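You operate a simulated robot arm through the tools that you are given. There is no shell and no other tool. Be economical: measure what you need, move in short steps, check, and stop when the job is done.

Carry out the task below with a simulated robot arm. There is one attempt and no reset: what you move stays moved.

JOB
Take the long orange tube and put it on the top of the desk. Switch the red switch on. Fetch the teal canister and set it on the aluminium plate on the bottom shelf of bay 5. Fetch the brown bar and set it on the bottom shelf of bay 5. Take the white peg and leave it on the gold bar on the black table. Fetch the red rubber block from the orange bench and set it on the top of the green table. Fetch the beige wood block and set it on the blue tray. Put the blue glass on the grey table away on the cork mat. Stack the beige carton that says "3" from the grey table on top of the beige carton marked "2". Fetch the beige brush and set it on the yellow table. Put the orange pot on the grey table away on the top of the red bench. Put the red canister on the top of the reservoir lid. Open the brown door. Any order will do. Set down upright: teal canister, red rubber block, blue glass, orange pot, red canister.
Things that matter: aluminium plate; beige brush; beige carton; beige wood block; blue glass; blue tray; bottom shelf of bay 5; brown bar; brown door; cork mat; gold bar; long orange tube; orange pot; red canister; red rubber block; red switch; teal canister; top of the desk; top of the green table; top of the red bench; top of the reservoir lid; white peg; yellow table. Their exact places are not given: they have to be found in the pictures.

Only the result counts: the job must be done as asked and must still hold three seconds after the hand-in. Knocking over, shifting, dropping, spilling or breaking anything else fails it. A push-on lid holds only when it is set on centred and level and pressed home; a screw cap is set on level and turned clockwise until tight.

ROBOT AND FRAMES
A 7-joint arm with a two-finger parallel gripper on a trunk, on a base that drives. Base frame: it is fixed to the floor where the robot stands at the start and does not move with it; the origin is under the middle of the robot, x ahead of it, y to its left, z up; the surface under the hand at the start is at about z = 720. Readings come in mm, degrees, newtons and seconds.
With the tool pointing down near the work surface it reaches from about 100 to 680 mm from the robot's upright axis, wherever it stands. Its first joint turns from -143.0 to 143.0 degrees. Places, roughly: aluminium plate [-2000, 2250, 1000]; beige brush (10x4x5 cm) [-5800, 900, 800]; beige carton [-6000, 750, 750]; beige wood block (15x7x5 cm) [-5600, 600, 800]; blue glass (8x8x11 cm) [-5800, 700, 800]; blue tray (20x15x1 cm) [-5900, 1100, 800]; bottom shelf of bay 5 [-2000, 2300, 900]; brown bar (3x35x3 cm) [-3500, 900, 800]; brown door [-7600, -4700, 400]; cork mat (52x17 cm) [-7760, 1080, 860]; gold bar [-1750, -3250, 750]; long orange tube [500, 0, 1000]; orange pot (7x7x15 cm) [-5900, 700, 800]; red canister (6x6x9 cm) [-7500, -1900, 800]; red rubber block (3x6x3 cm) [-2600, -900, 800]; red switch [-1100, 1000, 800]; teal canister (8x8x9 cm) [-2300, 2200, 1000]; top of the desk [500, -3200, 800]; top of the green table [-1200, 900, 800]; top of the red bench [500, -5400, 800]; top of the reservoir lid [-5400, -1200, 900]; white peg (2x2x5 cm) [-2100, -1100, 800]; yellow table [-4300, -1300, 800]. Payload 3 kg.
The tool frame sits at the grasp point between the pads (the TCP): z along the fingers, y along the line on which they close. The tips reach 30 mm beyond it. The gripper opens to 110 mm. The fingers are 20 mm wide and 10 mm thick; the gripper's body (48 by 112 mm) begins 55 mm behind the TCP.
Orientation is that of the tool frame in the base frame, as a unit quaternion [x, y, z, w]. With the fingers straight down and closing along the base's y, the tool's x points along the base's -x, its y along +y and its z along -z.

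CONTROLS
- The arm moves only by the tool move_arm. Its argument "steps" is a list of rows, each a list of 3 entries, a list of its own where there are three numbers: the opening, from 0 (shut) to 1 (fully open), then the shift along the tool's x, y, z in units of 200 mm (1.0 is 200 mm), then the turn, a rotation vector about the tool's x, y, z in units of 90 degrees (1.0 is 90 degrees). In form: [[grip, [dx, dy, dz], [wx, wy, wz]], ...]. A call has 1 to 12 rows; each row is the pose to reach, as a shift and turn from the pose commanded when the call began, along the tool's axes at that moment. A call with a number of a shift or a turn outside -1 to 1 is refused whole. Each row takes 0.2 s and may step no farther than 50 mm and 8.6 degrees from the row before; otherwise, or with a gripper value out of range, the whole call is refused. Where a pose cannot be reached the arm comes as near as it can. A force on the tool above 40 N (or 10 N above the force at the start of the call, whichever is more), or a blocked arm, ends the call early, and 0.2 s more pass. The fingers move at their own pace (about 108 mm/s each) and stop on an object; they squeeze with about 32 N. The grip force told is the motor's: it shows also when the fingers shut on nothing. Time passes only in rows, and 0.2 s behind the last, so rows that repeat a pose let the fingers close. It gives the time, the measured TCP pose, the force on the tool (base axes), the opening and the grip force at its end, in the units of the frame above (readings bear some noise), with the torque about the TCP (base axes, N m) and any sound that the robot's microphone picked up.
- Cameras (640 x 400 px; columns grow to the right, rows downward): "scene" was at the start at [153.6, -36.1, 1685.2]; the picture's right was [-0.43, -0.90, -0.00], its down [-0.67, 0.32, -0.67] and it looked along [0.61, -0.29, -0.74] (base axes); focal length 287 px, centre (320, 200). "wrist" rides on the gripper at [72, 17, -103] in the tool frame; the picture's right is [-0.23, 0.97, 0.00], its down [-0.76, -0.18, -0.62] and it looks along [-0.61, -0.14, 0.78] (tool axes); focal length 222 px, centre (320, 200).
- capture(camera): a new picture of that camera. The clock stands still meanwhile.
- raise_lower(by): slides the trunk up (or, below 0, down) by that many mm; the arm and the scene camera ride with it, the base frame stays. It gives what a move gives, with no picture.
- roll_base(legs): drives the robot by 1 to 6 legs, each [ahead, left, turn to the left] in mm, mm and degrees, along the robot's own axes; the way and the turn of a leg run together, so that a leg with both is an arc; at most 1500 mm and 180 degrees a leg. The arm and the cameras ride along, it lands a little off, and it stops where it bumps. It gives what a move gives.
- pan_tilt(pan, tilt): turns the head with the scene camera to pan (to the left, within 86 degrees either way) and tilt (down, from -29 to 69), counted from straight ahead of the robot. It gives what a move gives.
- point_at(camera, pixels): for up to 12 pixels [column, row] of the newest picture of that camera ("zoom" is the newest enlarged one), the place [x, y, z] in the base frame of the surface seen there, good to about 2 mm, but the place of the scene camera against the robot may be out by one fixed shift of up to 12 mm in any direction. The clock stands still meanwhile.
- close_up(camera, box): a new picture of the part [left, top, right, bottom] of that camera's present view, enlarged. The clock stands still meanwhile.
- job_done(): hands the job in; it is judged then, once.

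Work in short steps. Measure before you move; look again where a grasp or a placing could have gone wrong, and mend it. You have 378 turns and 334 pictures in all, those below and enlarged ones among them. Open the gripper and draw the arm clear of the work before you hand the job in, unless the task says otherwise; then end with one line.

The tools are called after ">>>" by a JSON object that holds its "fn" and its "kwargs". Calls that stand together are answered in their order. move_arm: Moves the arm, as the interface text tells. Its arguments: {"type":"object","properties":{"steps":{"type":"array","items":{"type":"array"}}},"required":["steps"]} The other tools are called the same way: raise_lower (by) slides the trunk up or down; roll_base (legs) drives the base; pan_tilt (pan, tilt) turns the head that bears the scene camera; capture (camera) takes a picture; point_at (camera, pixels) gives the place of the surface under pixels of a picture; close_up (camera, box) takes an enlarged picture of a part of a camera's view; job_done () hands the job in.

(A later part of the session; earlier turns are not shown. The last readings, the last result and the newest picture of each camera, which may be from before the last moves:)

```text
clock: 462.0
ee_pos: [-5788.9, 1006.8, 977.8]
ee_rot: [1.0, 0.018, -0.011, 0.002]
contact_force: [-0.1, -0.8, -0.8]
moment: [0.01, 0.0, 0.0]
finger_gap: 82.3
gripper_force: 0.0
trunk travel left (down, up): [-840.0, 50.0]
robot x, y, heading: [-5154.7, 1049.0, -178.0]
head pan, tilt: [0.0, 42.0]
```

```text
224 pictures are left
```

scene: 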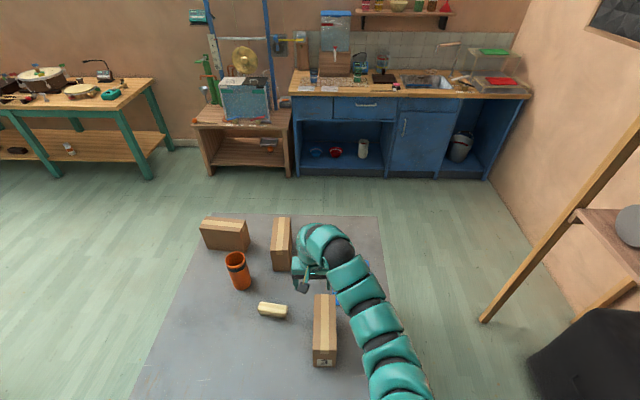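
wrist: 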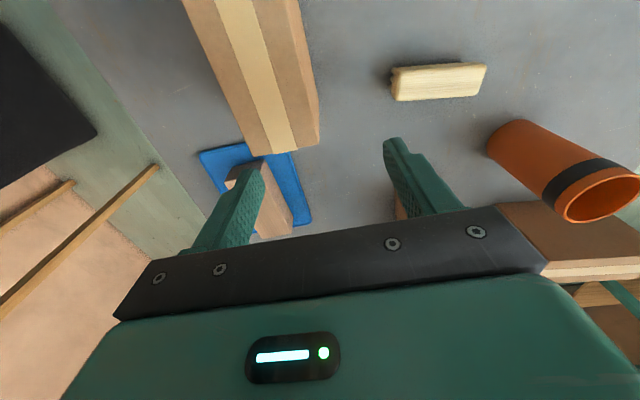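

>>> {"fn": "point_at", "kwargs": {"camera": "wrist", "pixels": [[246, 150], [298, 148], [200, 30], [272, 20], [315, 100], [265, 100], [245, 70]]}}

>>> {"fn": "point_at", "kwargs": {"camera": "scene", "pixels": [[315, 297], [334, 296], [314, 345], [336, 344], [325, 358], [272, 220], [290, 220], [272, 255], [288, 265], [265, 305], [273, 312], [285, 314]]}}

>>> {"fn": "close_up", "kwargs": {"camera": "scene", "box": [190, 200, 390, 380]}}

```text
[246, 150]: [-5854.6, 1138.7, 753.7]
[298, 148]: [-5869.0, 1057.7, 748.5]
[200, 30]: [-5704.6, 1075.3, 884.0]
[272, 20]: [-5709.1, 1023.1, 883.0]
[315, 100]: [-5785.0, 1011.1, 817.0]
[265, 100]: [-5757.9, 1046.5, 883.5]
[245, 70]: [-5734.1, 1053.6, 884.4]
```

```text
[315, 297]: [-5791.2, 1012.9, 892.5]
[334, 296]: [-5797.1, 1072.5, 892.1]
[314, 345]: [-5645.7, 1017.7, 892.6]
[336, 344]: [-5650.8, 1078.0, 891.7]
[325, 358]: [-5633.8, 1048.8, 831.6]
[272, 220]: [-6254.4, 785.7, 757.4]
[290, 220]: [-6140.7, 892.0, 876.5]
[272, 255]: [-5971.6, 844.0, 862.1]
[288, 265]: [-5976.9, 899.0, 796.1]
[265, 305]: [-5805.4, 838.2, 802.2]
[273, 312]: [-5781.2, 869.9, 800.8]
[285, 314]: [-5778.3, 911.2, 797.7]
```

```text
2.22 times, centred on (290, 290) of scene
```

zoom: 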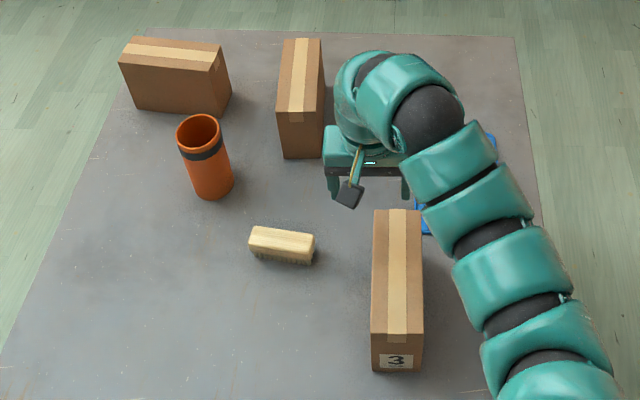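

Carton 3: centre ≈(-5717, 1045), 68 mm wide, top 884. I move over it and lower to 845.

>>> {"fn": "move_arm", "kwargs": {"steps": [[1.0, [0.18, -0.09, 0], [0, 0, 0]], [1.0, [0.361, -0.177, 0], [0, 0, 0]], [1.0, [0.361, -0.177, 0.2], [0, 0, 0]]]}}

>>> {"fn": "capture", "kwargs": {"camera": "wrist"}}

```text
clock: 462.8
ee_pos: [-5716.7, 1042.1, 936.8]
ee_rot: [1.0, 0.017, -0.01, 0.001]
contact_force: [-0.6, 0.0, 0.5]
moment: [-0.02, 0.0, 0.01]
finger_gap: 110.0
gripper_force: 0.0
trunk travel left (down, up): [-840.0, 50.0]
robot x, y, heading: [-5159.7, 1053.2, -178.1]
head pan, tilt: [0.0, 42.0]
```

```text
222 pictures are left
```

wrist: 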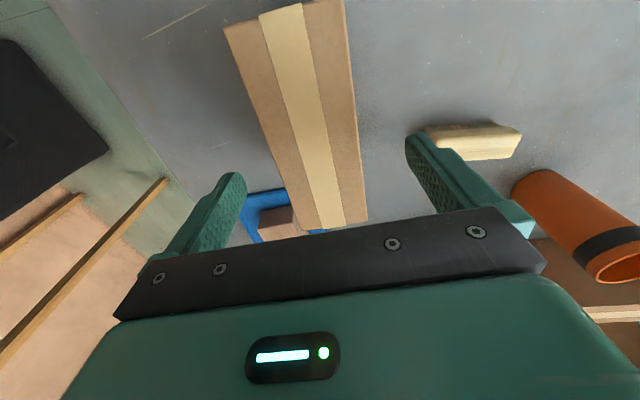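

>>> {"fn": "point_at", "kwargs": {"camera": "wrist", "pixels": [[230, 40], [335, 10], [295, 222], [362, 215], [270, 130], [352, 120], [312, 120]]}}

```text
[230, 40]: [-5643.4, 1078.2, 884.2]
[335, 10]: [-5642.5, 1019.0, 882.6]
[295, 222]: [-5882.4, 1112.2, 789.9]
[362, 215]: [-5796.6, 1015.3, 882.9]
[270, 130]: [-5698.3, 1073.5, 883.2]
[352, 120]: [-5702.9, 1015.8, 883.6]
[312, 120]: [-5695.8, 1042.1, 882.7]
```

>>> {"fn": "move_arm", "kwargs": {"steps": [[1.0, [-0.015, -0.015, 0.2], [0, 0, 0]], [1.0, [-0.015, -0.015, 0.46], [0, 0, 0]], [0.0, [-0.015, -0.015, 0.46], [0, 0, 0]], [0.0, [-0.015, -0.015, 0.46], [0, 0, 0]], [0.0, [-0.015, -0.015, 0.46], [0, 0, 0]], [0.0, [-0.015, -0.015, 0.46], [0, 0, 0]]]}}

>>> {"fn": "move_arm", "kwargs": {"steps": [[0.0, [0, 0, -0.15], [0, 0, 0]], [0.0, [0, 0, -0.35], [0, 0, 0]], [0.0, [0, 0, -0.55], [0, 0, 0]], [0.0, [0, 0, -0.75], [0, 0, 0]], [0.0, [0, 0, -0.95], [0, 0, 0]]]}}

```text
refused: row 2 steps farther than a row can; nothing moved
```

```text
clock: 464.0
ee_pos: [-5716.6, 1042.4, 1031.6]
ee_rot: [1.0, 0.017, -0.013, 0.003]
contact_force: [-0.2, 0.0, 0.4]
moment: [0.0, -0.02, -0.01]
finger_gap: 0.4
gripper_force: 31.8
out of reach, approached as far as the arm can: row 3, 4, 5
trunk travel left (down, up): [-840.0, 50.0]
robot x, y, heading: [-5160.7, 1049.9, -177.8]
head pan, tilt: [0.0, 42.0]
```

The first call was refused (step too long); I redo the descent from here, opening first.

>>> {"fn": "move_arm", "kwargs": {"steps": [[1.0, [-0.015, -0.015, 0.0], [0, 0, 0]], [1.0, [-0.015, -0.015, 0.2], [0, 0, 0]], [1.0, [-0.015, -0.015, 0.4], [0, 0, 0]], [1.0, [-0.015, -0.015, 0.6], [0, 0, 0]], [1.0, [-0.015, -0.015, 0.8], [0, 0, 0]], [1.0, [-0.015, -0.015, 0.93], [0, 0, 0]], [0.0, [-0.015, -0.015, 0.93], [0, 0, 0]], [0.0, [-0.015, -0.015, 0.93], [0, 0, 0]], [0.0, [-0.015, -0.015, 0.93], [0, 0, 0]], [0.0, [-0.015, -0.015, 0.93], [0, 0, 0]]]}}

```text
clock: 466.2
ee_pos: [-5721.1, 1041.7, 844.9]
ee_rot: [1.0, 0.017, -0.01, 0.001]
contact_force: [-1.1, -0.3, 0.4]
moment: [0.01, -0.01, 0.01]
finger_gap: 67.9
gripper_force: 31.9
trunk travel left (down, up): [-840.0, 50.0]
robot x, y, heading: [-5156.3, 1055.7, -177.9]
head pan, tilt: [0.0, 42.0]
```

Gripped. I lift 165 mm and raise the trunk 50 mm.

>>> {"fn": "move_arm", "kwargs": {"steps": [[0.0, [0, 0, -0.1], [0, 0, 0]], [0.0, [0, 0, -0.25], [0, 0, 0]], [0.0, [0, 0, -0.4], [0, 0, 0]], [0.0, [0, 0, -0.55], [0, 0, 0]], [0.0, [-0.1, 0, -0.7], [0, 0, 0]], [0.0, [-0.2, 0, -0.8], [0, 0, 0]]]}}

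>>> {"fn": "raise_lower", "kwargs": {"by": 48}}

>>> {"fn": "capture", "kwargs": {"camera": "wrist"}}

```text
clock: 467.6
ee_pos: [-5758.3, 1042.3, 1008.7]
ee_rot: [1.0, 0.017, -0.01, 0.001]
contact_force: [-0.9, 0.2, -4.3]
moment: [0.01, 0.06, -0.02]
finger_gap: 67.9
gripper_force: 32.0
trunk travel left (down, up): [-840.0, 50.0]
robot x, y, heading: [-5159.5, 1052.4, -178.0]
head pan, tilt: [0.0, 42.0]
```

```text
clock: 468.5
ee_pos: [-5759.7, 1043.2, 1055.9]
ee_rot: [1.0, 0.017, -0.01, 0.001]
contact_force: [0.4, 0.0, -3.5]
moment: [0.02, -0.03, 0.0]
finger_gap: 68.0
gripper_force: 32.2
trunk travel left (down, up): [-888.0, 2.0]
robot x, y, heading: [-5157.5, 1052.2, -177.9]
head pan, tilt: [0.0, 42.0]
```

```text
221 pictures are left
```

wrist: 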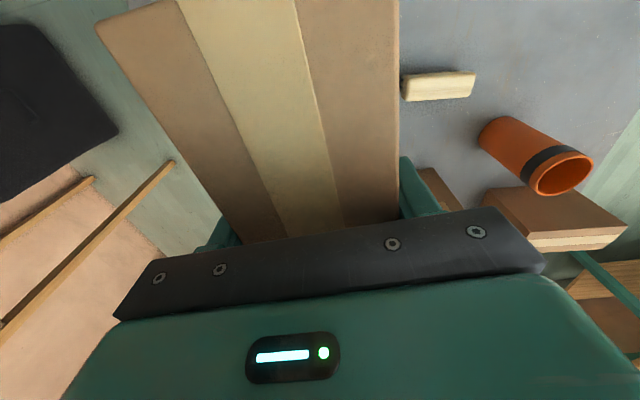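

I move to the open floor south-east, turn round to face east, reverse west past the table, and come to its west side level with carton 2.

>>> {"fn": "roll_base", "kwargs": {"legs": [[0, 1110, -2], [0, 0, -180], [-900, 0, 0], [-900, 0, 0], [0, 910, 0]]}}

>>> {"fn": "capture", "kwargs": {"camera": "scene"}}

```text
clock: 494.3
ee_pos: [-6324.2, 823.0, 1055.4]
ee_rot: [-0.002, 1.0, 0.001, 0.011]
contact_force: [0.9, 0.3, -4.0]
moment: [-0.02, 0.04, 0.03]
finger_gap: 67.9
gripper_force: 32.0
trunk travel left (down, up): [-888.0, 2.0]
robot x, y, heading: [-6922.5, 833.9, -0.1]
head pan, tilt: [0.0, 42.0]
```

```text
220 pictures are left
```

scene: 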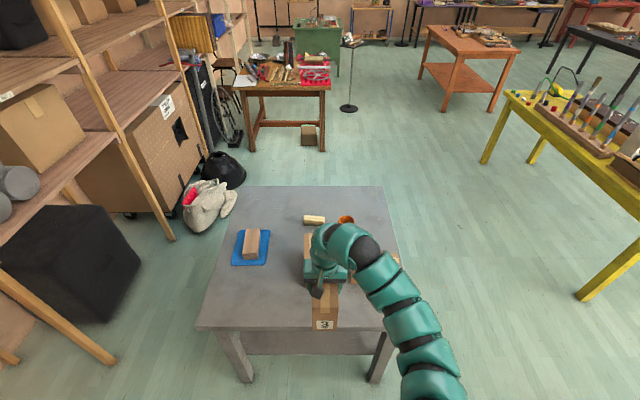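

>>> {"fn": "capture", "kwargs": {"camera": "wrist"}}

>>> {"fn": "close_up", "kwargs": {"camera": "scene", "box": [270, 200, 420, 340]}}

```text
219 pictures are left
```

wrist: 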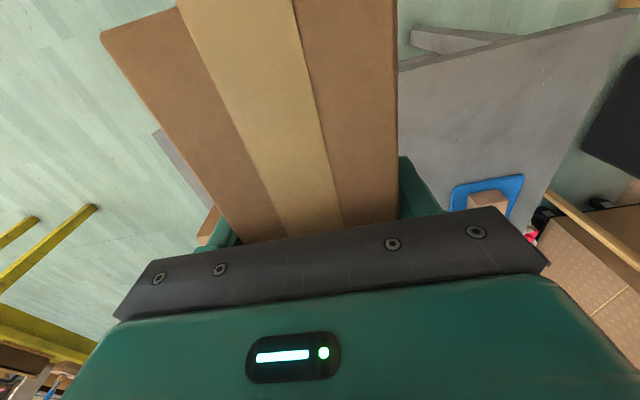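

```text
2.86 times, centred on (345, 270) of scene
```

zoom: 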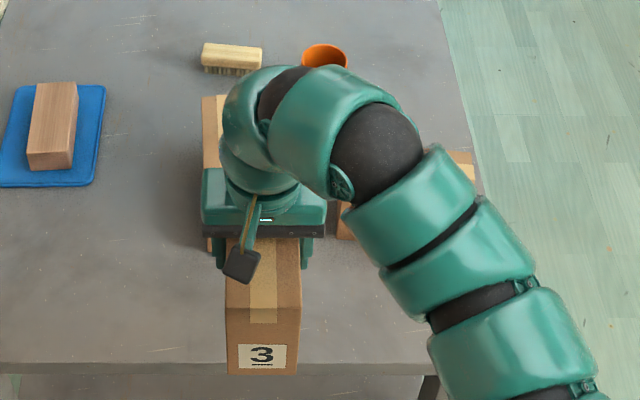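

Carton 2 is hidden. I strafe 330 mm right (south) for a clear view of it.

>>> {"fn": "roll_base", "kwargs": {"legs": [[0, -350, 0]]}}

>>> {"fn": "pan_tilt", "kwargs": {"pan": 20, "tilt": 45}}

>>> {"fn": "capture", "kwargs": {"camera": "scene"}}

```text
clock: 496.7
ee_pos: [-6324.1, 459.1, 1056.2]
ee_rot: [0.0, 1.0, 0.001, 0.01]
contact_force: [0.6, -0.4, -4.6]
moment: [0.04, 0.02, -0.01]
finger_gap: 68.2
gripper_force: 32.0
trunk travel left (down, up): [-888.0, 2.0]
robot x, y, heading: [-6923.0, 471.0, 0.1]
head pan, tilt: [0.0, 42.0]
```

```text
clock: 497.5
ee_pos: [-6324.2, 457.6, 1055.7]
ee_rot: [0.0, 1.0, 0.001, 0.011]
contact_force: [-0.2, 0.6, -4.2]
moment: [-0.01, 0.01, -0.01]
finger_gap: 68.0
gripper_force: 32.0
trunk travel left (down, up): [-888.0, 2.0]
robot x, y, heading: [-6919.4, 469.7, 0.2]
head pan, tilt: [20.0, 45.0]
```

```text
217 pictures are left
```

scene: 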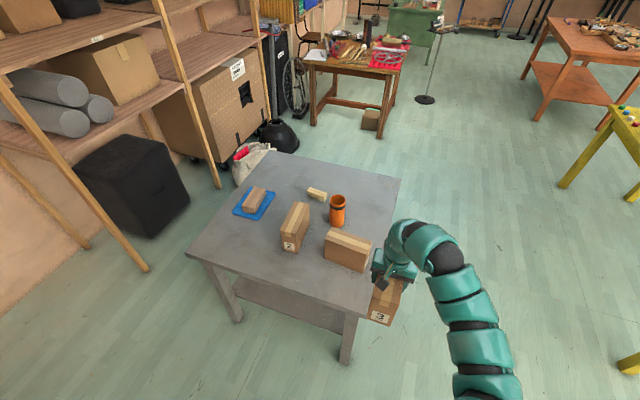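

>>> {"fn": "close_up", "kwargs": {"camera": "scene", "box": [270, 190, 330, 260]}}

```text
5.71 times, centred on (300, 225) of scene
```

zoom: 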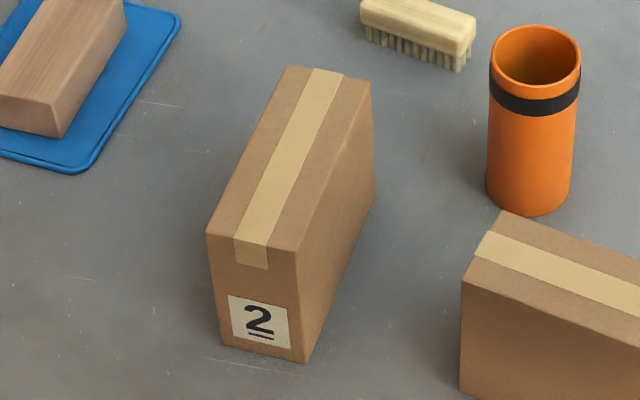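

>>> {"fn": "point_at", "kwargs": {"camera": "zoom", "pixels": [[210, 230], [292, 244], [290, 70], [368, 84], [250, 239], [328, 78], [290, 155], [480, 275], [505, 220]]}}

```text
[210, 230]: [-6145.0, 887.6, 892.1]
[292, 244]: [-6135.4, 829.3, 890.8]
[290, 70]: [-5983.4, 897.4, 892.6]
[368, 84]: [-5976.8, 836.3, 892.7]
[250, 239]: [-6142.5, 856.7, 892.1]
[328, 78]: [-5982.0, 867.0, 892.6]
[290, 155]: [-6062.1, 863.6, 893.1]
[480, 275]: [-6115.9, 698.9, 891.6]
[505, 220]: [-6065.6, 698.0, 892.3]
```

Carton 2's top: centre ≈(-6061, 864), z 885, yaw ~3°. I strafe left 406, then drive ahead 263.

>>> {"fn": "roll_base", "kwargs": {"legs": [[0, 406, 0], [263, 0, 0]]}}

```text
clock: 501.6
ee_pos: [-6059.2, 884.6, 1055.2]
ee_rot: [-0.003, 1.0, 0.001, 0.009]
contact_force: [-0.3, -0.9, -3.8]
moment: [0.02, 0.01, 0.01]
finger_gap: 67.9
gripper_force: 32.3
trunk travel left (down, up): [-888.0, 2.0]
robot x, y, heading: [-6657.1, 893.4, 0.4]
head pan, tilt: [20.0, 45.0]
```

I correct 20 mm in y and 3° yaw, and lower 66 mm.

>>> {"fn": "move_arm", "kwargs": {"steps": [[0.0, [0.005, -0.05, 0], [0, 0, -0.016]], [0.0, [0.01, -0.1025, 0], [0, 0, -0.032]], [0.0, [0.01, -0.1025, 0.12], [0, 0, -0.032]], [0.0, [0.01, -0.1025, 0.24], [0, 0, -0.032]], [0.0, [0.01, -0.1025, 0.33], [0, 0, -0.032]], [0.0, [0.01, -0.1025, 0.33], [0, 0, -0.032]]]}}

>>> {"fn": "capture", "kwargs": {"camera": "scene"}}

```text
clock: 503.0
ee_pos: [-6063.5, 863.2, 990.3]
ee_rot: [-0.029, 1.0, 0.0, 0.01]
contact_force: [-1.0, 0.9, -2.9]
moment: [0.0, 0.02, -0.02]
finger_gap: 67.8
gripper_force: 31.9
trunk travel left (down, up): [-888.0, 2.0]
robot x, y, heading: [-6656.6, 893.8, 0.5]
head pan, tilt: [20.0, 45.0]
```

```text
215 pictures are left
```

scene: 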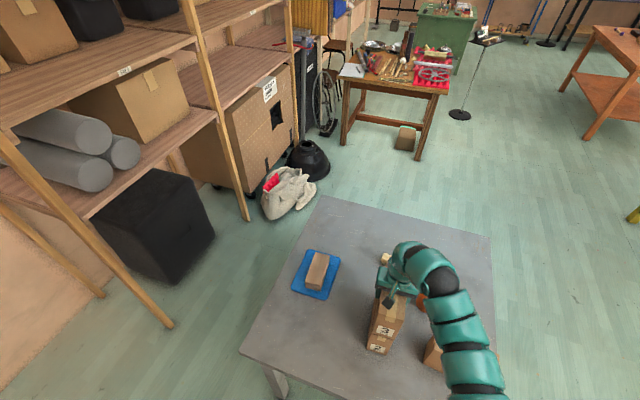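

>>> {"fn": "close_up", "kwargs": {"camera": "scene", "box": [350, 280, 430, 370]}}

>>> {"fn": "point_at", "kwargs": {"camera": "zoom", "pixels": [[320, 200]]}}

```text
4.44 times, centred on (390, 325) of scene
```

zoom: 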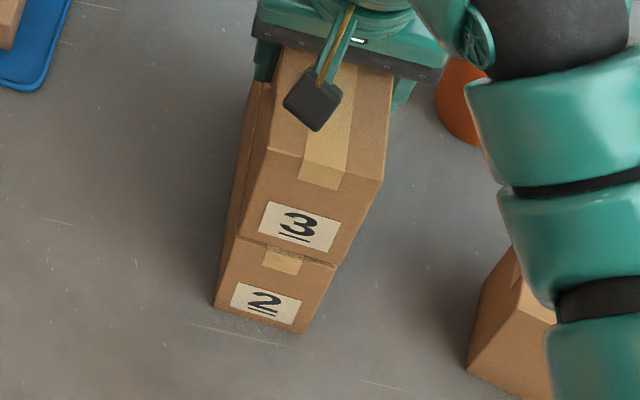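

```text
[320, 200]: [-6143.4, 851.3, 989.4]
```

Edges line up well. I creep down onto carton 2.

>>> {"fn": "move_arm", "kwargs": {"steps": [[0.0, [0, 0, 0.01], [0, 0, 0]], [0.0, [0, 0, 0.02], [0, 0, 0]], [0.0, [0, 0, 0.03], [0, 0, 0]], [0.0, [0, 0, 0.035], [0, 0, 0]], [0.0, [0, 0, 0.035], [0, 0, 0]]]}}

```text
clock: 504.2
ee_pos: [-6060.7, 863.6, 983.1]
ee_rot: [-0.028, 1.0, 0.001, 0.01]
contact_force: [-0.7, 0.3, -3.0]
moment: [0.0, 0.02, 0.04]
finger_gap: 67.8
gripper_force: 32.0
trunk travel left (down, up): [-888.0, 2.0]
robot x, y, heading: [-6658.0, 893.0, 0.4]
head pan, tilt: [20.0, 45.0]
```

>>> {"fn": "move_arm", "kwargs": {"steps": [[0.0, [0, 0, 0.005], [0, 0, 0]], [0.0, [0, 0, 0.01], [0, 0, 0]], [0.0, [0, 0, 0.01], [0, 0, 0]]]}}

```text
clock: 505.0
ee_pos: [-6058.4, 864.1, 980.6]
ee_rot: [-0.029, 1.0, 0.0, 0.01]
contact_force: [-0.9, 0.2, -2.6]
moment: [-0.04, -0.06, 0.01]
finger_gap: 67.7
gripper_force: 31.7
trunk travel left (down, up): [-888.0, 2.0]
robot x, y, heading: [-6658.5, 892.5, 0.8]
head pan, tilt: [20.0, 45.0]
```

>>> {"fn": "move_arm", "kwargs": {"steps": [[0.0, [0, 0, 0.005], [0, 0, 0]], [0.0, [0, 0, 0.01], [0, 0, 0]], [0.0, [0, 0, 0.01], [0, 0, 0]]]}}

```text
clock: 505.8
ee_pos: [-6059.9, 862.8, 980.4]
ee_rot: [-0.029, 1.0, 0.0, 0.011]
contact_force: [1.0, 0.9, 13.7]
moment: [-0.08, 1.09, -0.02]
finger_gap: 68.2
gripper_force: 32.0
trunk travel left (down, up): [-888.0, 2.0]
robot x, y, heading: [-6661.2, 894.2, 0.4]
head pan, tilt: [20.0, 45.0]
```

Contact. I ease up 1.5 mm, open and rise straight up.

>>> {"fn": "move_arm", "kwargs": {"steps": [[0.0, [0, 0, -0.007], [0, 0, 0]], [0.75, [0, 0, -0.007], [0, 0, 0]], [0.95, [0, 0, -0.007], [0, 0, 0]], [0.95, [0, 0, -0.007], [0, 0, 0]], [0.95, [0, 0, -0.15], [0, 0, 0]], [0.95, [0, 0, -0.35], [0, 0, 0]]]}}

>>> {"fn": "roll_base", "kwargs": {"legs": [[-350, 0, 0]]}}

>>> {"fn": "capture", "kwargs": {"camera": "scene"}}

```text
clock: 507.2
ee_pos: [-6063.4, 866.1, 1048.5]
ee_rot: [-0.029, 1.0, 0.0, 0.011]
contact_force: [-0.2, -0.8, -0.2]
moment: [0.02, 0.0, -0.01]
finger_gap: 104.5
gripper_force: 0.0
trunk travel left (down, up): [-888.0, 2.0]
robot x, y, heading: [-6661.8, 895.1, 0.3]
head pan, tilt: [20.0, 45.0]
```

```text
clock: 509.5
ee_pos: [-6419.3, 863.2, 1049.2]
ee_rot: [-0.029, 1.0, 0.0, 0.01]
contact_force: [-0.3, -0.5, 0.7]
moment: [0.02, -0.01, 0.01]
finger_gap: 104.5
gripper_force: 0.0
trunk travel left (down, up): [-888.0, 2.0]
robot x, y, heading: [-7018.4, 888.5, 0.4]
head pan, tilt: [20.0, 45.0]
```

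```text
213 pictures are left
```

scene: 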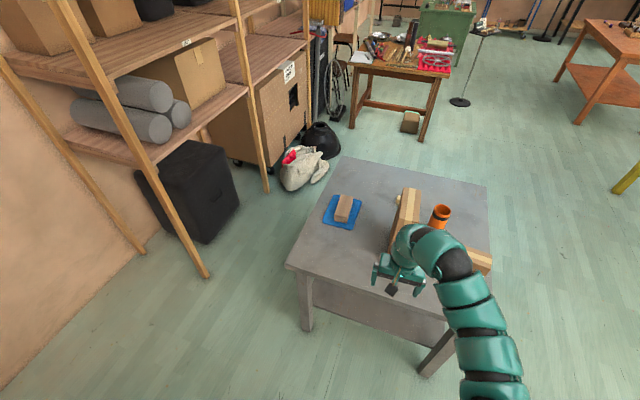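

The stack stands. Next the brush: I go round to the east side again.

>>> {"fn": "roll_base", "kwargs": {"legs": [[0, -950, 0], [950, 0, 0], [900, 0, 0], [0, 900, 0], [0, 0, 179.6]]}}

>>> {"fn": "pan_tilt", "kwargs": {"pan": 0, "tilt": 42}}

>>> {"fn": "capture", "kwargs": {"camera": "scene"}}

>>> {"fn": "capture", "kwargs": {"camera": "wrist"}}

```text
clock: 535.0
ee_pos: [-5840.9, 873.3, 1049.7]
ee_rot: [0.998, 0.058, -0.01, 0.001]
contact_force: [0.8, -0.1, 0.1]
moment: [0.0, 0.01, -0.02]
finger_gap: 104.5
gripper_force: 0.0
trunk travel left (down, up): [-888.0, 2.0]
robot x, y, heading: [-5242.1, 884.0, -176.3]
head pan, tilt: [20.0, 45.0]
```

```text
clock: 535.9
ee_pos: [-5840.7, 872.4, 1048.9]
ee_rot: [0.998, 0.059, -0.009, 0.001]
contact_force: [0.4, 0.4, 1.1]
moment: [-0.04, 0.0, 0.01]
finger_gap: 104.4
gripper_force: 0.1
trunk travel left (down, up): [-888.0, 2.0]
robot x, y, heading: [-5240.1, 881.0, -176.1]
head pan, tilt: [0.0, 42.0]
```

```text
212 pictures are left
```

scene: 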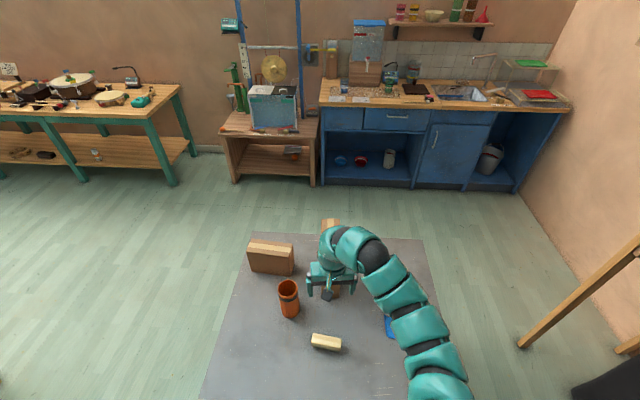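

```text
211 pictures are left
```

wrist: 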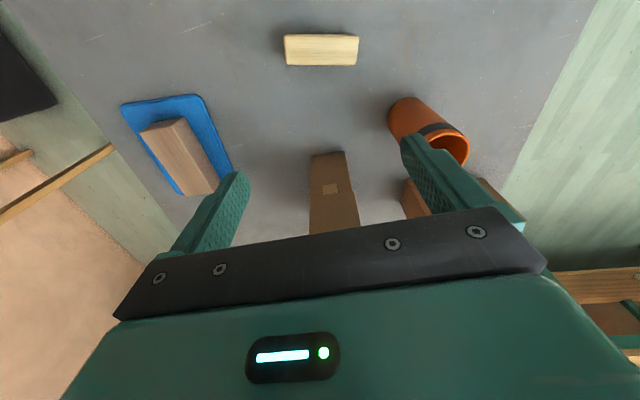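

>>> {"fn": "point_at", "kwargs": {"camera": "wrist", "pixels": [[288, 40], [355, 40], [288, 62], [356, 63], [322, 50], [322, 30], [330, 165], [330, 215], [312, 190]]}}

>>> {"fn": "close_up", "kwargs": {"camera": "wrist", "box": [260, 10, 380, 85]}}

```text
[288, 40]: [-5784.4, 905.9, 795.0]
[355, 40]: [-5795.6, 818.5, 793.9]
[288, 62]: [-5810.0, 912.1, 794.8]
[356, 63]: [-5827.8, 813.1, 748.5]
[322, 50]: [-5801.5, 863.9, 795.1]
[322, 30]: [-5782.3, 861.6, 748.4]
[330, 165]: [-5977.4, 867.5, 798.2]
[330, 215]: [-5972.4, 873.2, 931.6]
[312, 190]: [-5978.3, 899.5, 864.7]
```

```text
5.33 times, centred on (320, 48) of wrist
```

zoom: 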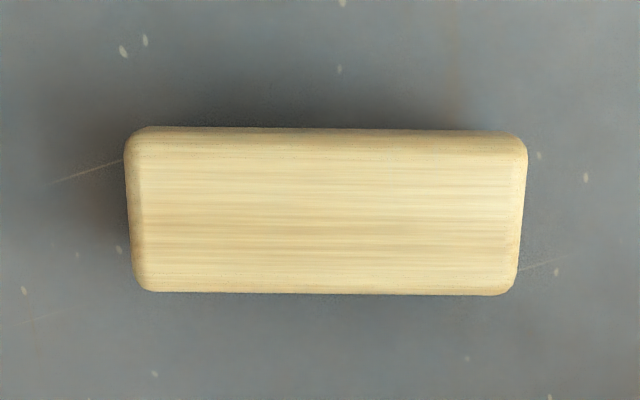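

Brush centre (-5800, 864), long axis along y, 38 mm wide. I yaw the tool ~76° to close across its width, moving over it.

>>> {"fn": "move_arm", "kwargs": {"steps": [[0.75, [0.02, 0.007, 0.05], [0, 0, -0.085]], [0.75, [0.04, 0.014, 0.1], [0, 0, -0.17]], [0.75, [0.06, 0.02, 0.15], [0, 0, -0.255]], [0.75, [0.08, 0.027, 0.2], [0, 0, -0.34]], [0.75, [0.1, 0.034, 0.25], [0, 0, -0.425]], [0.75, [0.12, 0.04, 0.3], [0, 0, -0.51]], [0.75, [0.14, 0.047, 0.35], [0, 0, -0.595]], [0.75, [0.16, 0.054, 0.4], [0, 0, -0.68]], [0.75, [0.18, 0.06, 0.45], [0, 0, -0.765]], [0.75, [0.199, 0.066, 0.5], [0, 0, -0.843]]]}}

>>> {"fn": "capture", "kwargs": {"camera": "wrist"}}

```text
clock: 538.1
ee_pos: [-5800.5, 865.0, 949.1]
ee_rot: [0.751, 0.661, -0.009, -0.005]
contact_force: [-0.6, -1.3, 0.7]
moment: [0.01, -0.01, 0.04]
finger_gap: 82.5
gripper_force: 0.1
trunk travel left (down, up): [-888.0, 2.0]
robot x, y, heading: [-5242.2, 880.9, -176.0]
head pan, tilt: [0.0, 42.0]
```

```text
209 pictures are left
```

wrist: 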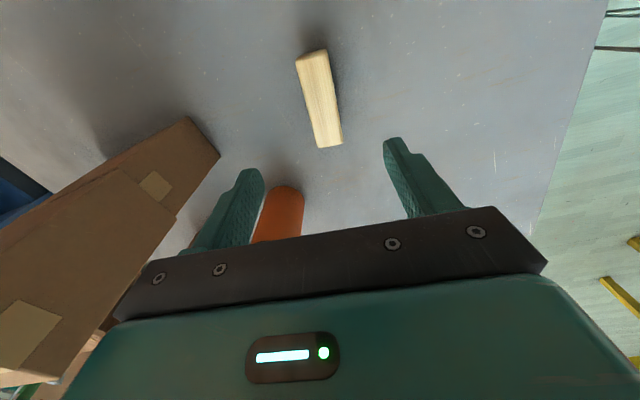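

Aligned. I lower to 800 (tips at 770), grip the wooden back and lift.

>>> {"fn": "move_arm", "kwargs": {"steps": [[0.7, [0, 0, 0.2], [0, 0, 0]], [0.7, [0, 0, 0.4], [0, 0, 0]], [0.6, [0, 0, 0.6], [0, 0, 0]], [0.6, [0, 0, 0.745], [0, 0, 0]], [0.0, [0, 0, 0.745], [0, 0, 0]], [0.0, [0, 0, 0.745], [0, 0, 0]], [0.0, [0, 0, 0.745], [0, 0, 0]], [0.0, [0, 0, 0.6], [0, 0, 0]], [0.0, [0, 0, 0.4], [0, 0, 0]], [0.0, [0, 0, 0.2], [0, 0, 0]], [0.0, [0, 0, 0.0], [0, 0, 0]], [0.0, [0, 0, -0.2], [0, 0, 0]]]}}

>>> {"fn": "capture", "kwargs": {"camera": "wrist"}}

```text
clock: 540.7
ee_pos: [-5800.8, 865.1, 990.2]
ee_rot: [0.752, 0.659, -0.009, -0.006]
contact_force: [0.5, 0.1, -0.3]
moment: [0.03, -0.04, 0.0]
finger_gap: 33.1
gripper_force: 32.0
trunk travel left (down, up): [-888.0, 2.0]
robot x, y, heading: [-5246.7, 884.0, -176.5]
head pan, tilt: [0.0, 42.0]
```

```text
208 pictures are left
```

wrist: 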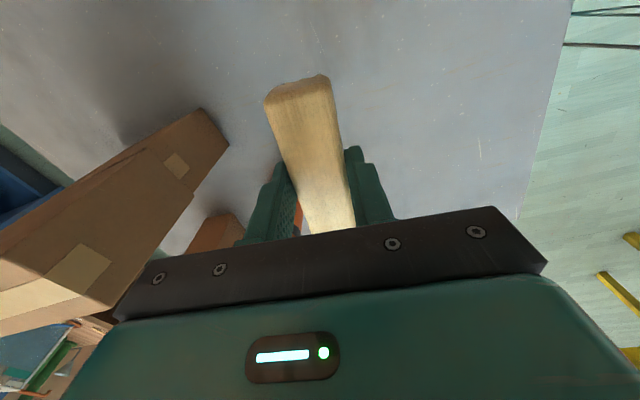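

Held (33 mm). I head to the north side of the yellow table and look for a free spot.

>>> {"fn": "roll_base", "kwargs": {"legs": [[-150, 0, -3.5], [0, 950, 0], [0, 0, 90], [0, 600, 0]]}}

>>> {"fn": "pan_tilt", "kwargs": {"pan": 0, "tilt": 38}}

>>> {"fn": "capture", "kwargs": {"camera": "scene"}}

```text
clock: 553.3
ee_pos: [-4519.4, -618.8, 987.7]
ee_rot: [0.1, 0.995, -0.011, 0.001]
contact_force: [0.6, -0.2, -0.7]
moment: [-0.01, 0.04, 0.06]
finger_gap: 32.9
gripper_force: 31.9
trunk travel left (down, up): [-888.0, 2.0]
robot x, y, heading: [-4497.2, -59.8, -90.1]
head pan, tilt: [0.0, 42.0]
```

```text
clock: 554.0
ee_pos: [-4519.9, -618.8, 988.5]
ee_rot: [0.1, 0.995, -0.011, 0.002]
contact_force: [1.0, -0.7, -1.0]
moment: [0.0, -0.02, 0.01]
finger_gap: 32.9
gripper_force: 32.2
trunk travel left (down, up): [-888.0, 2.0]
robot x, y, heading: [-4502.6, -61.0, -90.3]
head pan, tilt: [0.0, 38.0]
```

```text
207 pictures are left
```

scene: 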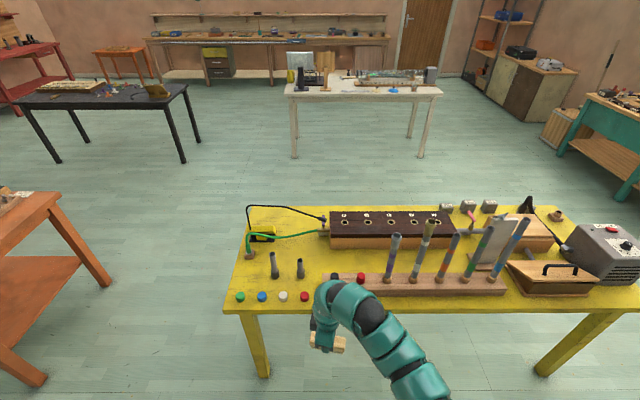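

>>> {"fn": "close_up", "kwargs": {"camera": "scene", "box": [220, 195, 420, 320]}}

>>> {"fn": "close_up", "kwargs": {"camera": "scene", "box": [440, 190, 640, 315]}}

>>> {"fn": "point_at", "kwargs": {"camera": "scene", "pixels": [[225, 311], [260, 310], [245, 207], [305, 265], [255, 275], [310, 297], [390, 303], [600, 305], [280, 245], [330, 262], [440, 303], [240, 297]]}}

```text
3.20 times, centred on (320, 258) of scene
```

zoom: 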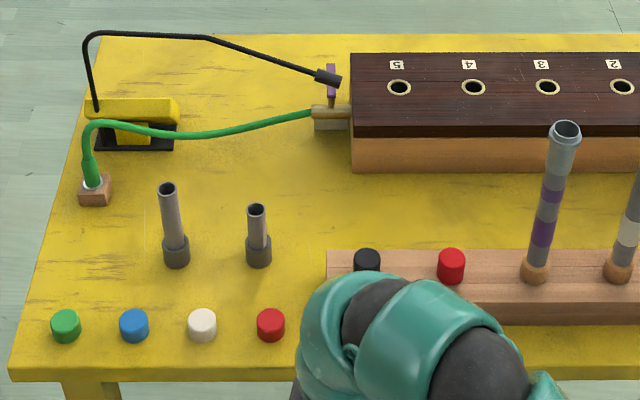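

```text
3.20 times, centred on (540, 252) of scene
```

zoom: 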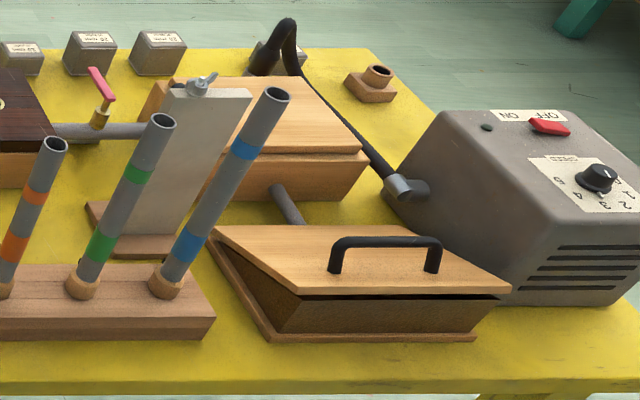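

```text
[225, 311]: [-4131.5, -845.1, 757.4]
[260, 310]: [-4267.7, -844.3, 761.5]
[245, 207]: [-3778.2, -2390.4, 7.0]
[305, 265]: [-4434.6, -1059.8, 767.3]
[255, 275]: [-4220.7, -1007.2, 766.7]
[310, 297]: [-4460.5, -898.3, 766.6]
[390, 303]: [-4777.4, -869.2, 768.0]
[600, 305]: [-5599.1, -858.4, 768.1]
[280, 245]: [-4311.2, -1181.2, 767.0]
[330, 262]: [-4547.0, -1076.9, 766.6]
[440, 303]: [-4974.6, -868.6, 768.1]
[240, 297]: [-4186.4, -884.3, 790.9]
```

A free patch is at about (-4225, -1000). I turn the tool back (brush along y) and drive there.

>>> {"fn": "move_arm", "kwargs": {"steps": [[0.0, [0, 0, 0], [0, 0, 0.087]], [0.0, [0, 0, 0], [0, 0, 0.174]], [0.0, [0, 0, 0], [0, 0, 0.261]], [0.0, [0, 0, 0], [0, 0, 0.348]], [0.0, [0, 0, 0], [0, 0, 0.435]], [0.0, [0, 0, 0], [0, 0, 0.522]], [0.0, [0, 0, 0], [0, 0, 0.609]], [0.0, [0, 0, 0], [0, 0, 0.696]], [0.0, [0, 0, 0], [0, 0, 0.783]], [0.0, [0, 0, 0], [0, 0, 0.872]]]}}

>>> {"fn": "roll_base", "kwargs": {"legs": [[0, 295, 0], [378, 0, 0]]}}

>>> {"fn": "capture", "kwargs": {"camera": "wrist"}}

```text
clock: 556.2
ee_pos: [-4519.1, -619.1, 988.8]
ee_rot: [0.708, 0.706, -0.008, 0.008]
contact_force: [-0.2, -0.5, -1.5]
moment: [-0.01, 0.02, 0.0]
finger_gap: 33.1
gripper_force: 32.0
trunk travel left (down, up): [-888.0, 2.0]
robot x, y, heading: [-4497.3, -64.0, -90.4]
head pan, tilt: [0.0, 38.0]
```

```text
clock: 560.2
ee_pos: [-4228.1, -1008.7, 988.5]
ee_rot: [0.706, 0.708, -0.007, 0.007]
contact_force: [0.0, -0.1, -0.3]
moment: [-0.01, 0.02, -0.04]
finger_gap: 32.8
gripper_force: 31.8
trunk travel left (down, up): [-888.0, 2.0]
robot x, y, heading: [-4204.0, -452.4, -90.0]
head pan, tilt: [0.0, 38.0]
```

```text
204 pictures are left
```

wrist: 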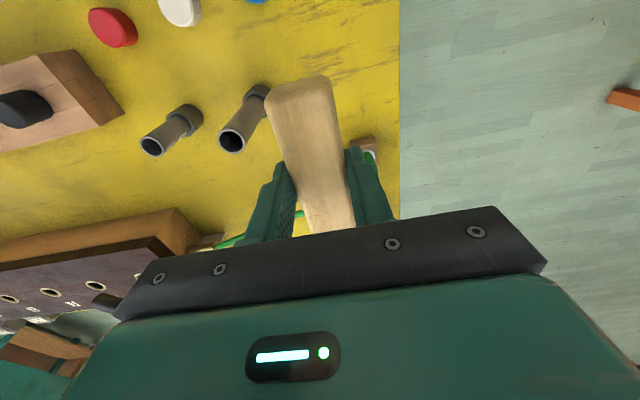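

>>> {"fn": "point_at", "kwargs": {"camera": "wrist", "pixels": [[235, 135], [255, 95], [250, 110], [398, 80], [370, 145], [260, 10], [340, 60], [370, 60], [365, 160]]}}

```text
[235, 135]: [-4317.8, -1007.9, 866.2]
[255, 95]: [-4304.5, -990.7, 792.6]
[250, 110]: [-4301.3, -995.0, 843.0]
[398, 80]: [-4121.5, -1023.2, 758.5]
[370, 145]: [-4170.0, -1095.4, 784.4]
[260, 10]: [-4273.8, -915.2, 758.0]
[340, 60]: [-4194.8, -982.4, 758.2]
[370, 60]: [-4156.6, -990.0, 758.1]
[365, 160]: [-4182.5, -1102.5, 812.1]
```

I shift 13 mm right, lower 174 mm and creep to contact.

>>> {"fn": "move_arm", "kwargs": {"steps": [[0.0, [0.02, 0.03, 0.2], [0, 0, 0]], [0.0, [0.04, 0.065, 0.4], [0, 0, 0]], [0.0, [0.04, 0.065, 0.6], [0, 0, 0]], [0.0, [0.04, 0.065, 0.78], [0, 0, 0]], [0.0, [0.04, 0.065, 0.87], [0, 0, 0]], [0.0, [0.04, 0.065, 0.885], [0, 0, 0]], [0.0, [0.04, 0.065, 0.885], [0, 0, 0]]]}}

```text
clock: 561.8
ee_pos: [-4213.8, -1004.2, 812.4]
ee_rot: [0.705, 0.709, -0.006, 0.008]
contact_force: [0.3, 0.6, 0.2]
moment: [-0.01, 0.01, -0.04]
finger_gap: 33.1
gripper_force: 32.6
trunk travel left (down, up): [-888.0, 2.0]
robot x, y, heading: [-4208.9, -453.1, -89.8]
head pan, tilt: [0.0, 38.0]
```

>>> {"fn": "move_arm", "kwargs": {"steps": [[0.0, [0, 0, 0.007], [0, 0, 0]], [0.0, [0, 0, 0.013], [0, 0, 0]], [0.4, [0, 0, 0.013], [0, 0, 0]], [0.6, [0, 0, 0.013], [0, 0, 0]], [0.6, [0, 0, 0.013], [0, 0, 0]], [0.6, [0, 0, -0.2], [0, 0, 0]], [0.6, [0, 0, -0.42], [0, 0, 0]], [0.6, [0, 0, -0.65], [0, 0, 0]], [0.6, [0, 0, -0.87], [0, 0, 0]]]}}

>>> {"fn": "capture", "kwargs": {"camera": "wrist"}}

```text
clock: 563.8
ee_pos: [-4215.7, -998.0, 986.9]
ee_rot: [0.707, 0.707, -0.007, 0.009]
contact_force: [-1.1, 0.0, -0.3]
moment: [-0.02, -0.03, 0.01]
finger_gap: 65.8
gripper_force: 0.1
trunk travel left (down, up): [-888.0, 2.0]
robot x, y, heading: [-4213.0, -452.6, -90.2]
head pan, tilt: [0.0, 38.0]
```

```text
203 pictures are left
```

wrist: 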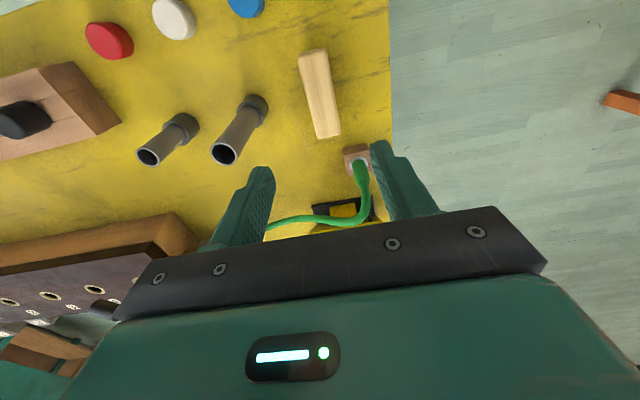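

The brush lies on the yellow table. Next the red canister: I drive west between the tables and look at the teal bench.

>>> {"fn": "roll_base", "kwargs": {"legs": [[-280, 0, 0], [0, 0, -90], [1150, 0, 0], [1100, 0, 0]]}}

>>> {"fn": "pan_tilt", "kwargs": {"pan": 40, "tilt": 30}}

>>> {"fn": "capture", "kwargs": {"camera": "scene"}}

```text
clock: 580.4
ee_pos: [-7014.2, -186.6, 986.8]
ee_rot: [1.0, 0.016, -0.01, 0.001]
contact_force: [-0.1, -0.5, 0.9]
moment: [0.01, 0.01, 0.01]
finger_gap: 66.0
gripper_force: 0.1
trunk travel left (down, up): [-888.0, 2.0]
robot x, y, heading: [-6467.3, -176.4, -178.3]
head pan, tilt: [0.0, 38.0]
```

```text
clock: 581.4
ee_pos: [-7012.3, -186.5, 986.1]
ee_rot: [1.0, 0.015, -0.01, 0.001]
contact_force: [-1.4, -0.2, -0.4]
moment: [-0.03, -0.03, 0.0]
finger_gap: 65.8
gripper_force: 0.0
trunk travel left (down, up): [-888.0, 2.0]
robot x, y, heading: [-6470.0, -176.9, -178.3]
head pan, tilt: [40.0, 30.0]
```

```text
202 pictures are left
```

scene: 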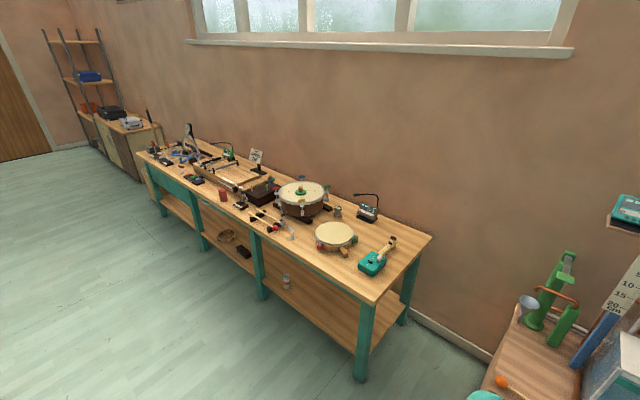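

>>> {"fn": "close_up", "kwargs": {"camera": "scene", "box": [130, 120, 330, 245]}}

>>> {"fn": "point_at", "kwargs": {"camera": "scene", "pixels": [[223, 195], [223, 191], [375, 305], [137, 152], [260, 250], [360, 380], [432, 236]]}}

```text
3.20 times, centred on (230, 182) of scene
```

zoom: 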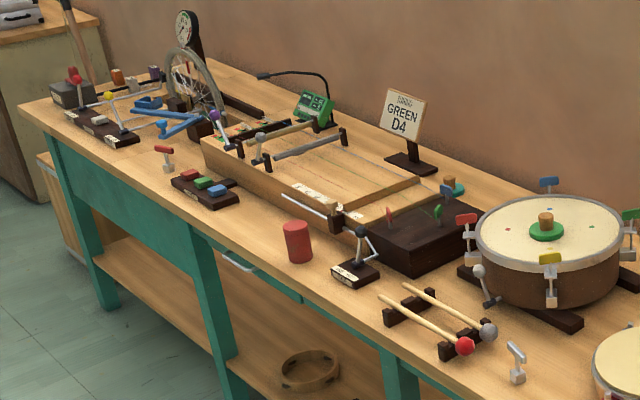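

```text
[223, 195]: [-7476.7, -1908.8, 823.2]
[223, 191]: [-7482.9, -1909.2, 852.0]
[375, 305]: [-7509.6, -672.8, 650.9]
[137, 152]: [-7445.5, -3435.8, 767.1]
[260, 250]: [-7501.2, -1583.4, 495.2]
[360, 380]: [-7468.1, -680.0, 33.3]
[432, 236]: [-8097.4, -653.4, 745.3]
```

Red canister at about (-7500, -1909) near the bench's front edge. I strafe to it and close in.

>>> {"fn": "roll_base", "kwargs": {"legs": [[0, 870, -1.7], [0, 860, 0], [440, 0, 0]]}}

>>> {"fn": "capture", "kwargs": {"camera": "wrist"}}

```text
clock: 592.6
ee_pos: [-7476.7, -1876.1, 986.3]
ee_rot: [1.0, -0.024, -0.01, 0.001]
contact_force: [0.3, -0.5, 0.2]
moment: [-0.05, -0.02, 0.01]
finger_gap: 66.3
gripper_force: 0.1
trunk travel left (down, up): [-888.0, 2.0]
robot x, y, heading: [-6932.1, -1907.3, 177.1]
head pan, tilt: [40.0, 30.0]
```

```text
200 pictures are left
```

wrist: 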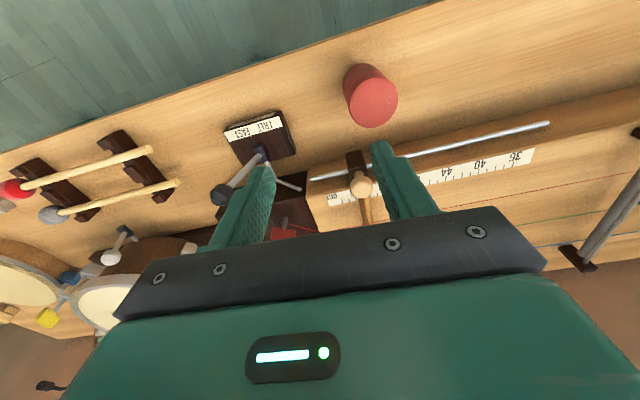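

>>> {"fn": "point_at", "kwargs": {"camera": "wrist", "pixels": [[372, 102], [350, 105], [396, 95], [370, 84], [375, 125], [365, 68], [355, 165], [250, 160], [290, 150], [440, 80], [375, 185]]}}

```text
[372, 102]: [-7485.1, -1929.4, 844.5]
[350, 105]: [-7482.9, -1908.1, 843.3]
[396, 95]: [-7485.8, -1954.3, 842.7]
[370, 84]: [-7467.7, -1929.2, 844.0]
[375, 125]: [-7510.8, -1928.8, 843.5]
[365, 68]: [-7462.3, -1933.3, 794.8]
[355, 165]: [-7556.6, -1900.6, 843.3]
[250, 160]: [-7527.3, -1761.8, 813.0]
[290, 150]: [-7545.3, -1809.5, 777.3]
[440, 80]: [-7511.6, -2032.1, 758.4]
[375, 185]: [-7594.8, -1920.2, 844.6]
```

Canister top centre (-7488, -1930, 844). I move over, lower to 815 and grip.

>>> {"fn": "move_arm", "kwargs": {"steps": [[0.8, [-0.02, 0.13, 0.05], [0, 0, 0]], [0.8, [-0.042, 0.273, 0.2], [0, 0, 0]], [0.8, [-0.042, 0.273, 0.4], [0, 0, 0]], [0.8, [-0.042, 0.273, 0.6], [0, 0, 0]]]}}

>>> {"fn": "capture", "kwargs": {"camera": "wrist"}}

```text
clock: 593.6
ee_pos: [-7490.0, -1931.4, 865.1]
ee_rot: [1.0, -0.022, -0.011, 0.001]
contact_force: [-0.4, -0.2, -0.4]
moment: [0.06, 0.01, 0.01]
finger_gap: 88.1
gripper_force: 0.0
trunk travel left (down, up): [-888.0, 2.0]
robot x, y, heading: [-6929.2, -1908.8, 177.1]
head pan, tilt: [40.0, 30.0]
```

```text
199 pictures are left
```

wrist: 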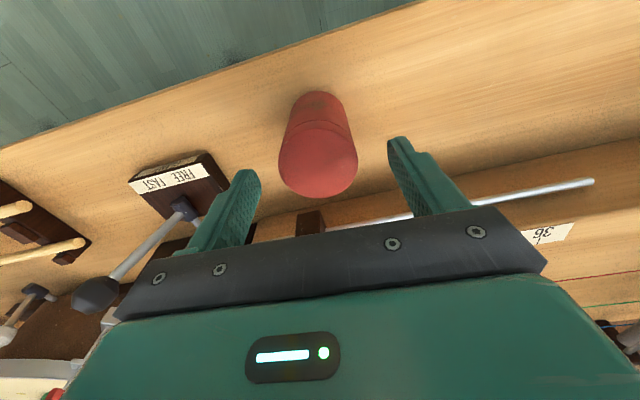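

>>> {"fn": "move_arm", "kwargs": {"steps": [[0.8, [0, 0, 0.12], [0, 0, 0]], [0.8, [0, 0, 0.25], [0, 0, 0]], [0.0, [0, 0, 0.25], [0, 0, 0]], [0.0, [0, 0, 0.25], [0, 0, 0]], [0.0, [0, 0, 0.25], [0, 0, 0]], [0.0, [0, 0, 0.1], [0, 0, 0]], [0.0, [0, 0, -0.1], [0, 0, 0]], [0.0, [0, 0, -0.3], [0, 0, 0]], [0.0, [0, 0, -0.5], [0, 0, 0]], [0.0, [0, 0, -0.7], [0, 0, 0]]]}}

>>> {"fn": "roll_base", "kwargs": {"legs": [[-400, 0, 0]]}}

>>> {"fn": "capture", "kwargs": {"camera": "wrist"}}

```text
clock: 595.8
ee_pos: [-7487.6, -1924.6, 1007.3]
ee_rot: [1.0, -0.024, -0.01, 0.002]
contact_force: [0.0, -0.3, -1.4]
moment: [-0.05, 0.0, 0.0]
finger_gap: 50.8
gripper_force: 32.3
trunk travel left (down, up): [-888.0, 2.0]
robot x, y, heading: [-6929.6, -1908.1, 176.9]
head pan, tilt: [40.0, 30.0]
```

```text
clock: 598.3
ee_pos: [-7083.6, -1949.9, 1007.9]
ee_rot: [1.0, -0.021, -0.01, 0.0]
contact_force: [0.5, -0.2, -1.2]
moment: [0.01, 0.02, 0.0]
finger_gap: 50.7
gripper_force: 32.3
trunk travel left (down, up): [-888.0, 2.0]
robot x, y, heading: [-6528.2, -1930.5, 177.3]
head pan, tilt: [40.0, 30.0]
```

```text
198 pictures are left
```

wrist: 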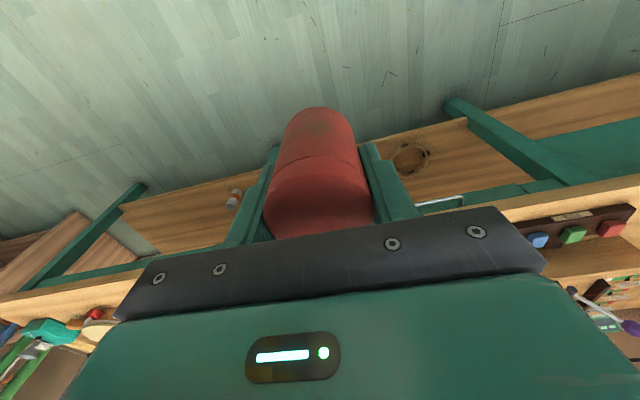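

Held. I move to the south side of the yellow table below the reservoir, facing north, and look.

>>> {"fn": "roll_base", "kwargs": {"legs": [[0, 400, 0], [0, 0, -87.3], [0, -1130, 0]]}}

>>> {"fn": "pan_tilt", "kwargs": {"pan": 0, "tilt": 33}}

>>> {"fn": "capture", "kwargs": {"camera": "scene"}}

```text
clock: 610.0
ee_pos: [-5420.0, -1787.4, 1007.5]
ee_rot: [-0.694, 0.72, 0.008, 0.007]
contact_force: [0.0, -0.5, -0.6]
moment: [-0.01, 0.03, 0.02]
finger_gap: 50.7
gripper_force: 32.2
trunk travel left (down, up): [-888.0, 2.0]
robot x, y, heading: [-5396.0, -2348.2, 87.7]
head pan, tilt: [40.0, 30.0]
```

```text
clock: 611.0
ee_pos: [-5421.8, -1788.1, 1009.1]
ee_rot: [-0.694, 0.72, 0.008, 0.006]
contact_force: [-0.5, 0.3, -0.7]
moment: [0.02, -0.04, 0.02]
finger_gap: 50.7
gripper_force: 32.2
trunk travel left (down, up): [-888.0, 2.0]
robot x, y, heading: [-5396.6, -2345.1, 87.6]
head pan, tilt: [0.0, 33.0]
```

```text
197 pictures are left
```

scene: 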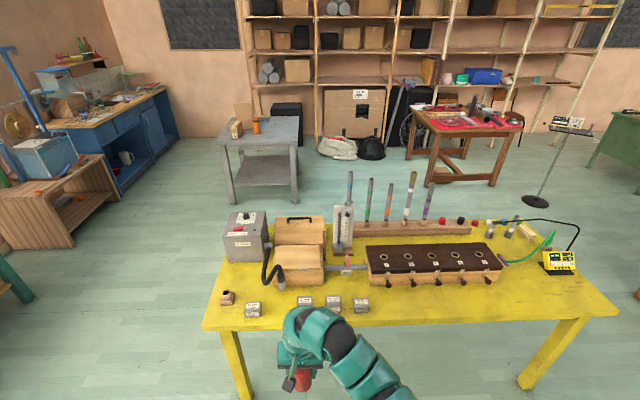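

>>> {"fn": "close_up", "kwargs": {"camera": "scene", "box": [200, 195, 400, 330]}}

>>> {"fn": "point_at", "kwargs": {"camera": "scene", "pixels": [[298, 255], [290, 250], [318, 262], [278, 262], [298, 275], [278, 284], [320, 245], [300, 235], [203, 328], [300, 325], [335, 255], [306, 303]]}}

```text
2.96 times, centred on (300, 262) of scene
```

zoom: 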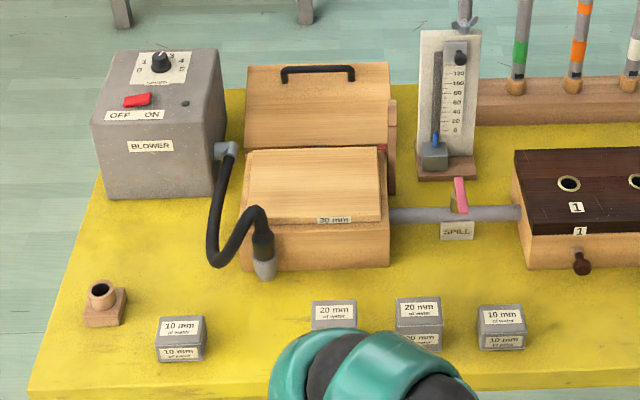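

```text
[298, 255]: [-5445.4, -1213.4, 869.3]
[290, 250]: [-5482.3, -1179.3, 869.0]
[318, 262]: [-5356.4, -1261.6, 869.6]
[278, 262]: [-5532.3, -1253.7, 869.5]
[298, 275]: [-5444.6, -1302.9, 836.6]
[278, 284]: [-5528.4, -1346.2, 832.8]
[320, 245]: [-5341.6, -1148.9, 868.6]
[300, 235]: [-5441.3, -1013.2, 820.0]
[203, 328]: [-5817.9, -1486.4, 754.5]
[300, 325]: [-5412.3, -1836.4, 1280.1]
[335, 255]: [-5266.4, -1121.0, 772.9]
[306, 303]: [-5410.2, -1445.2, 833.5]
```

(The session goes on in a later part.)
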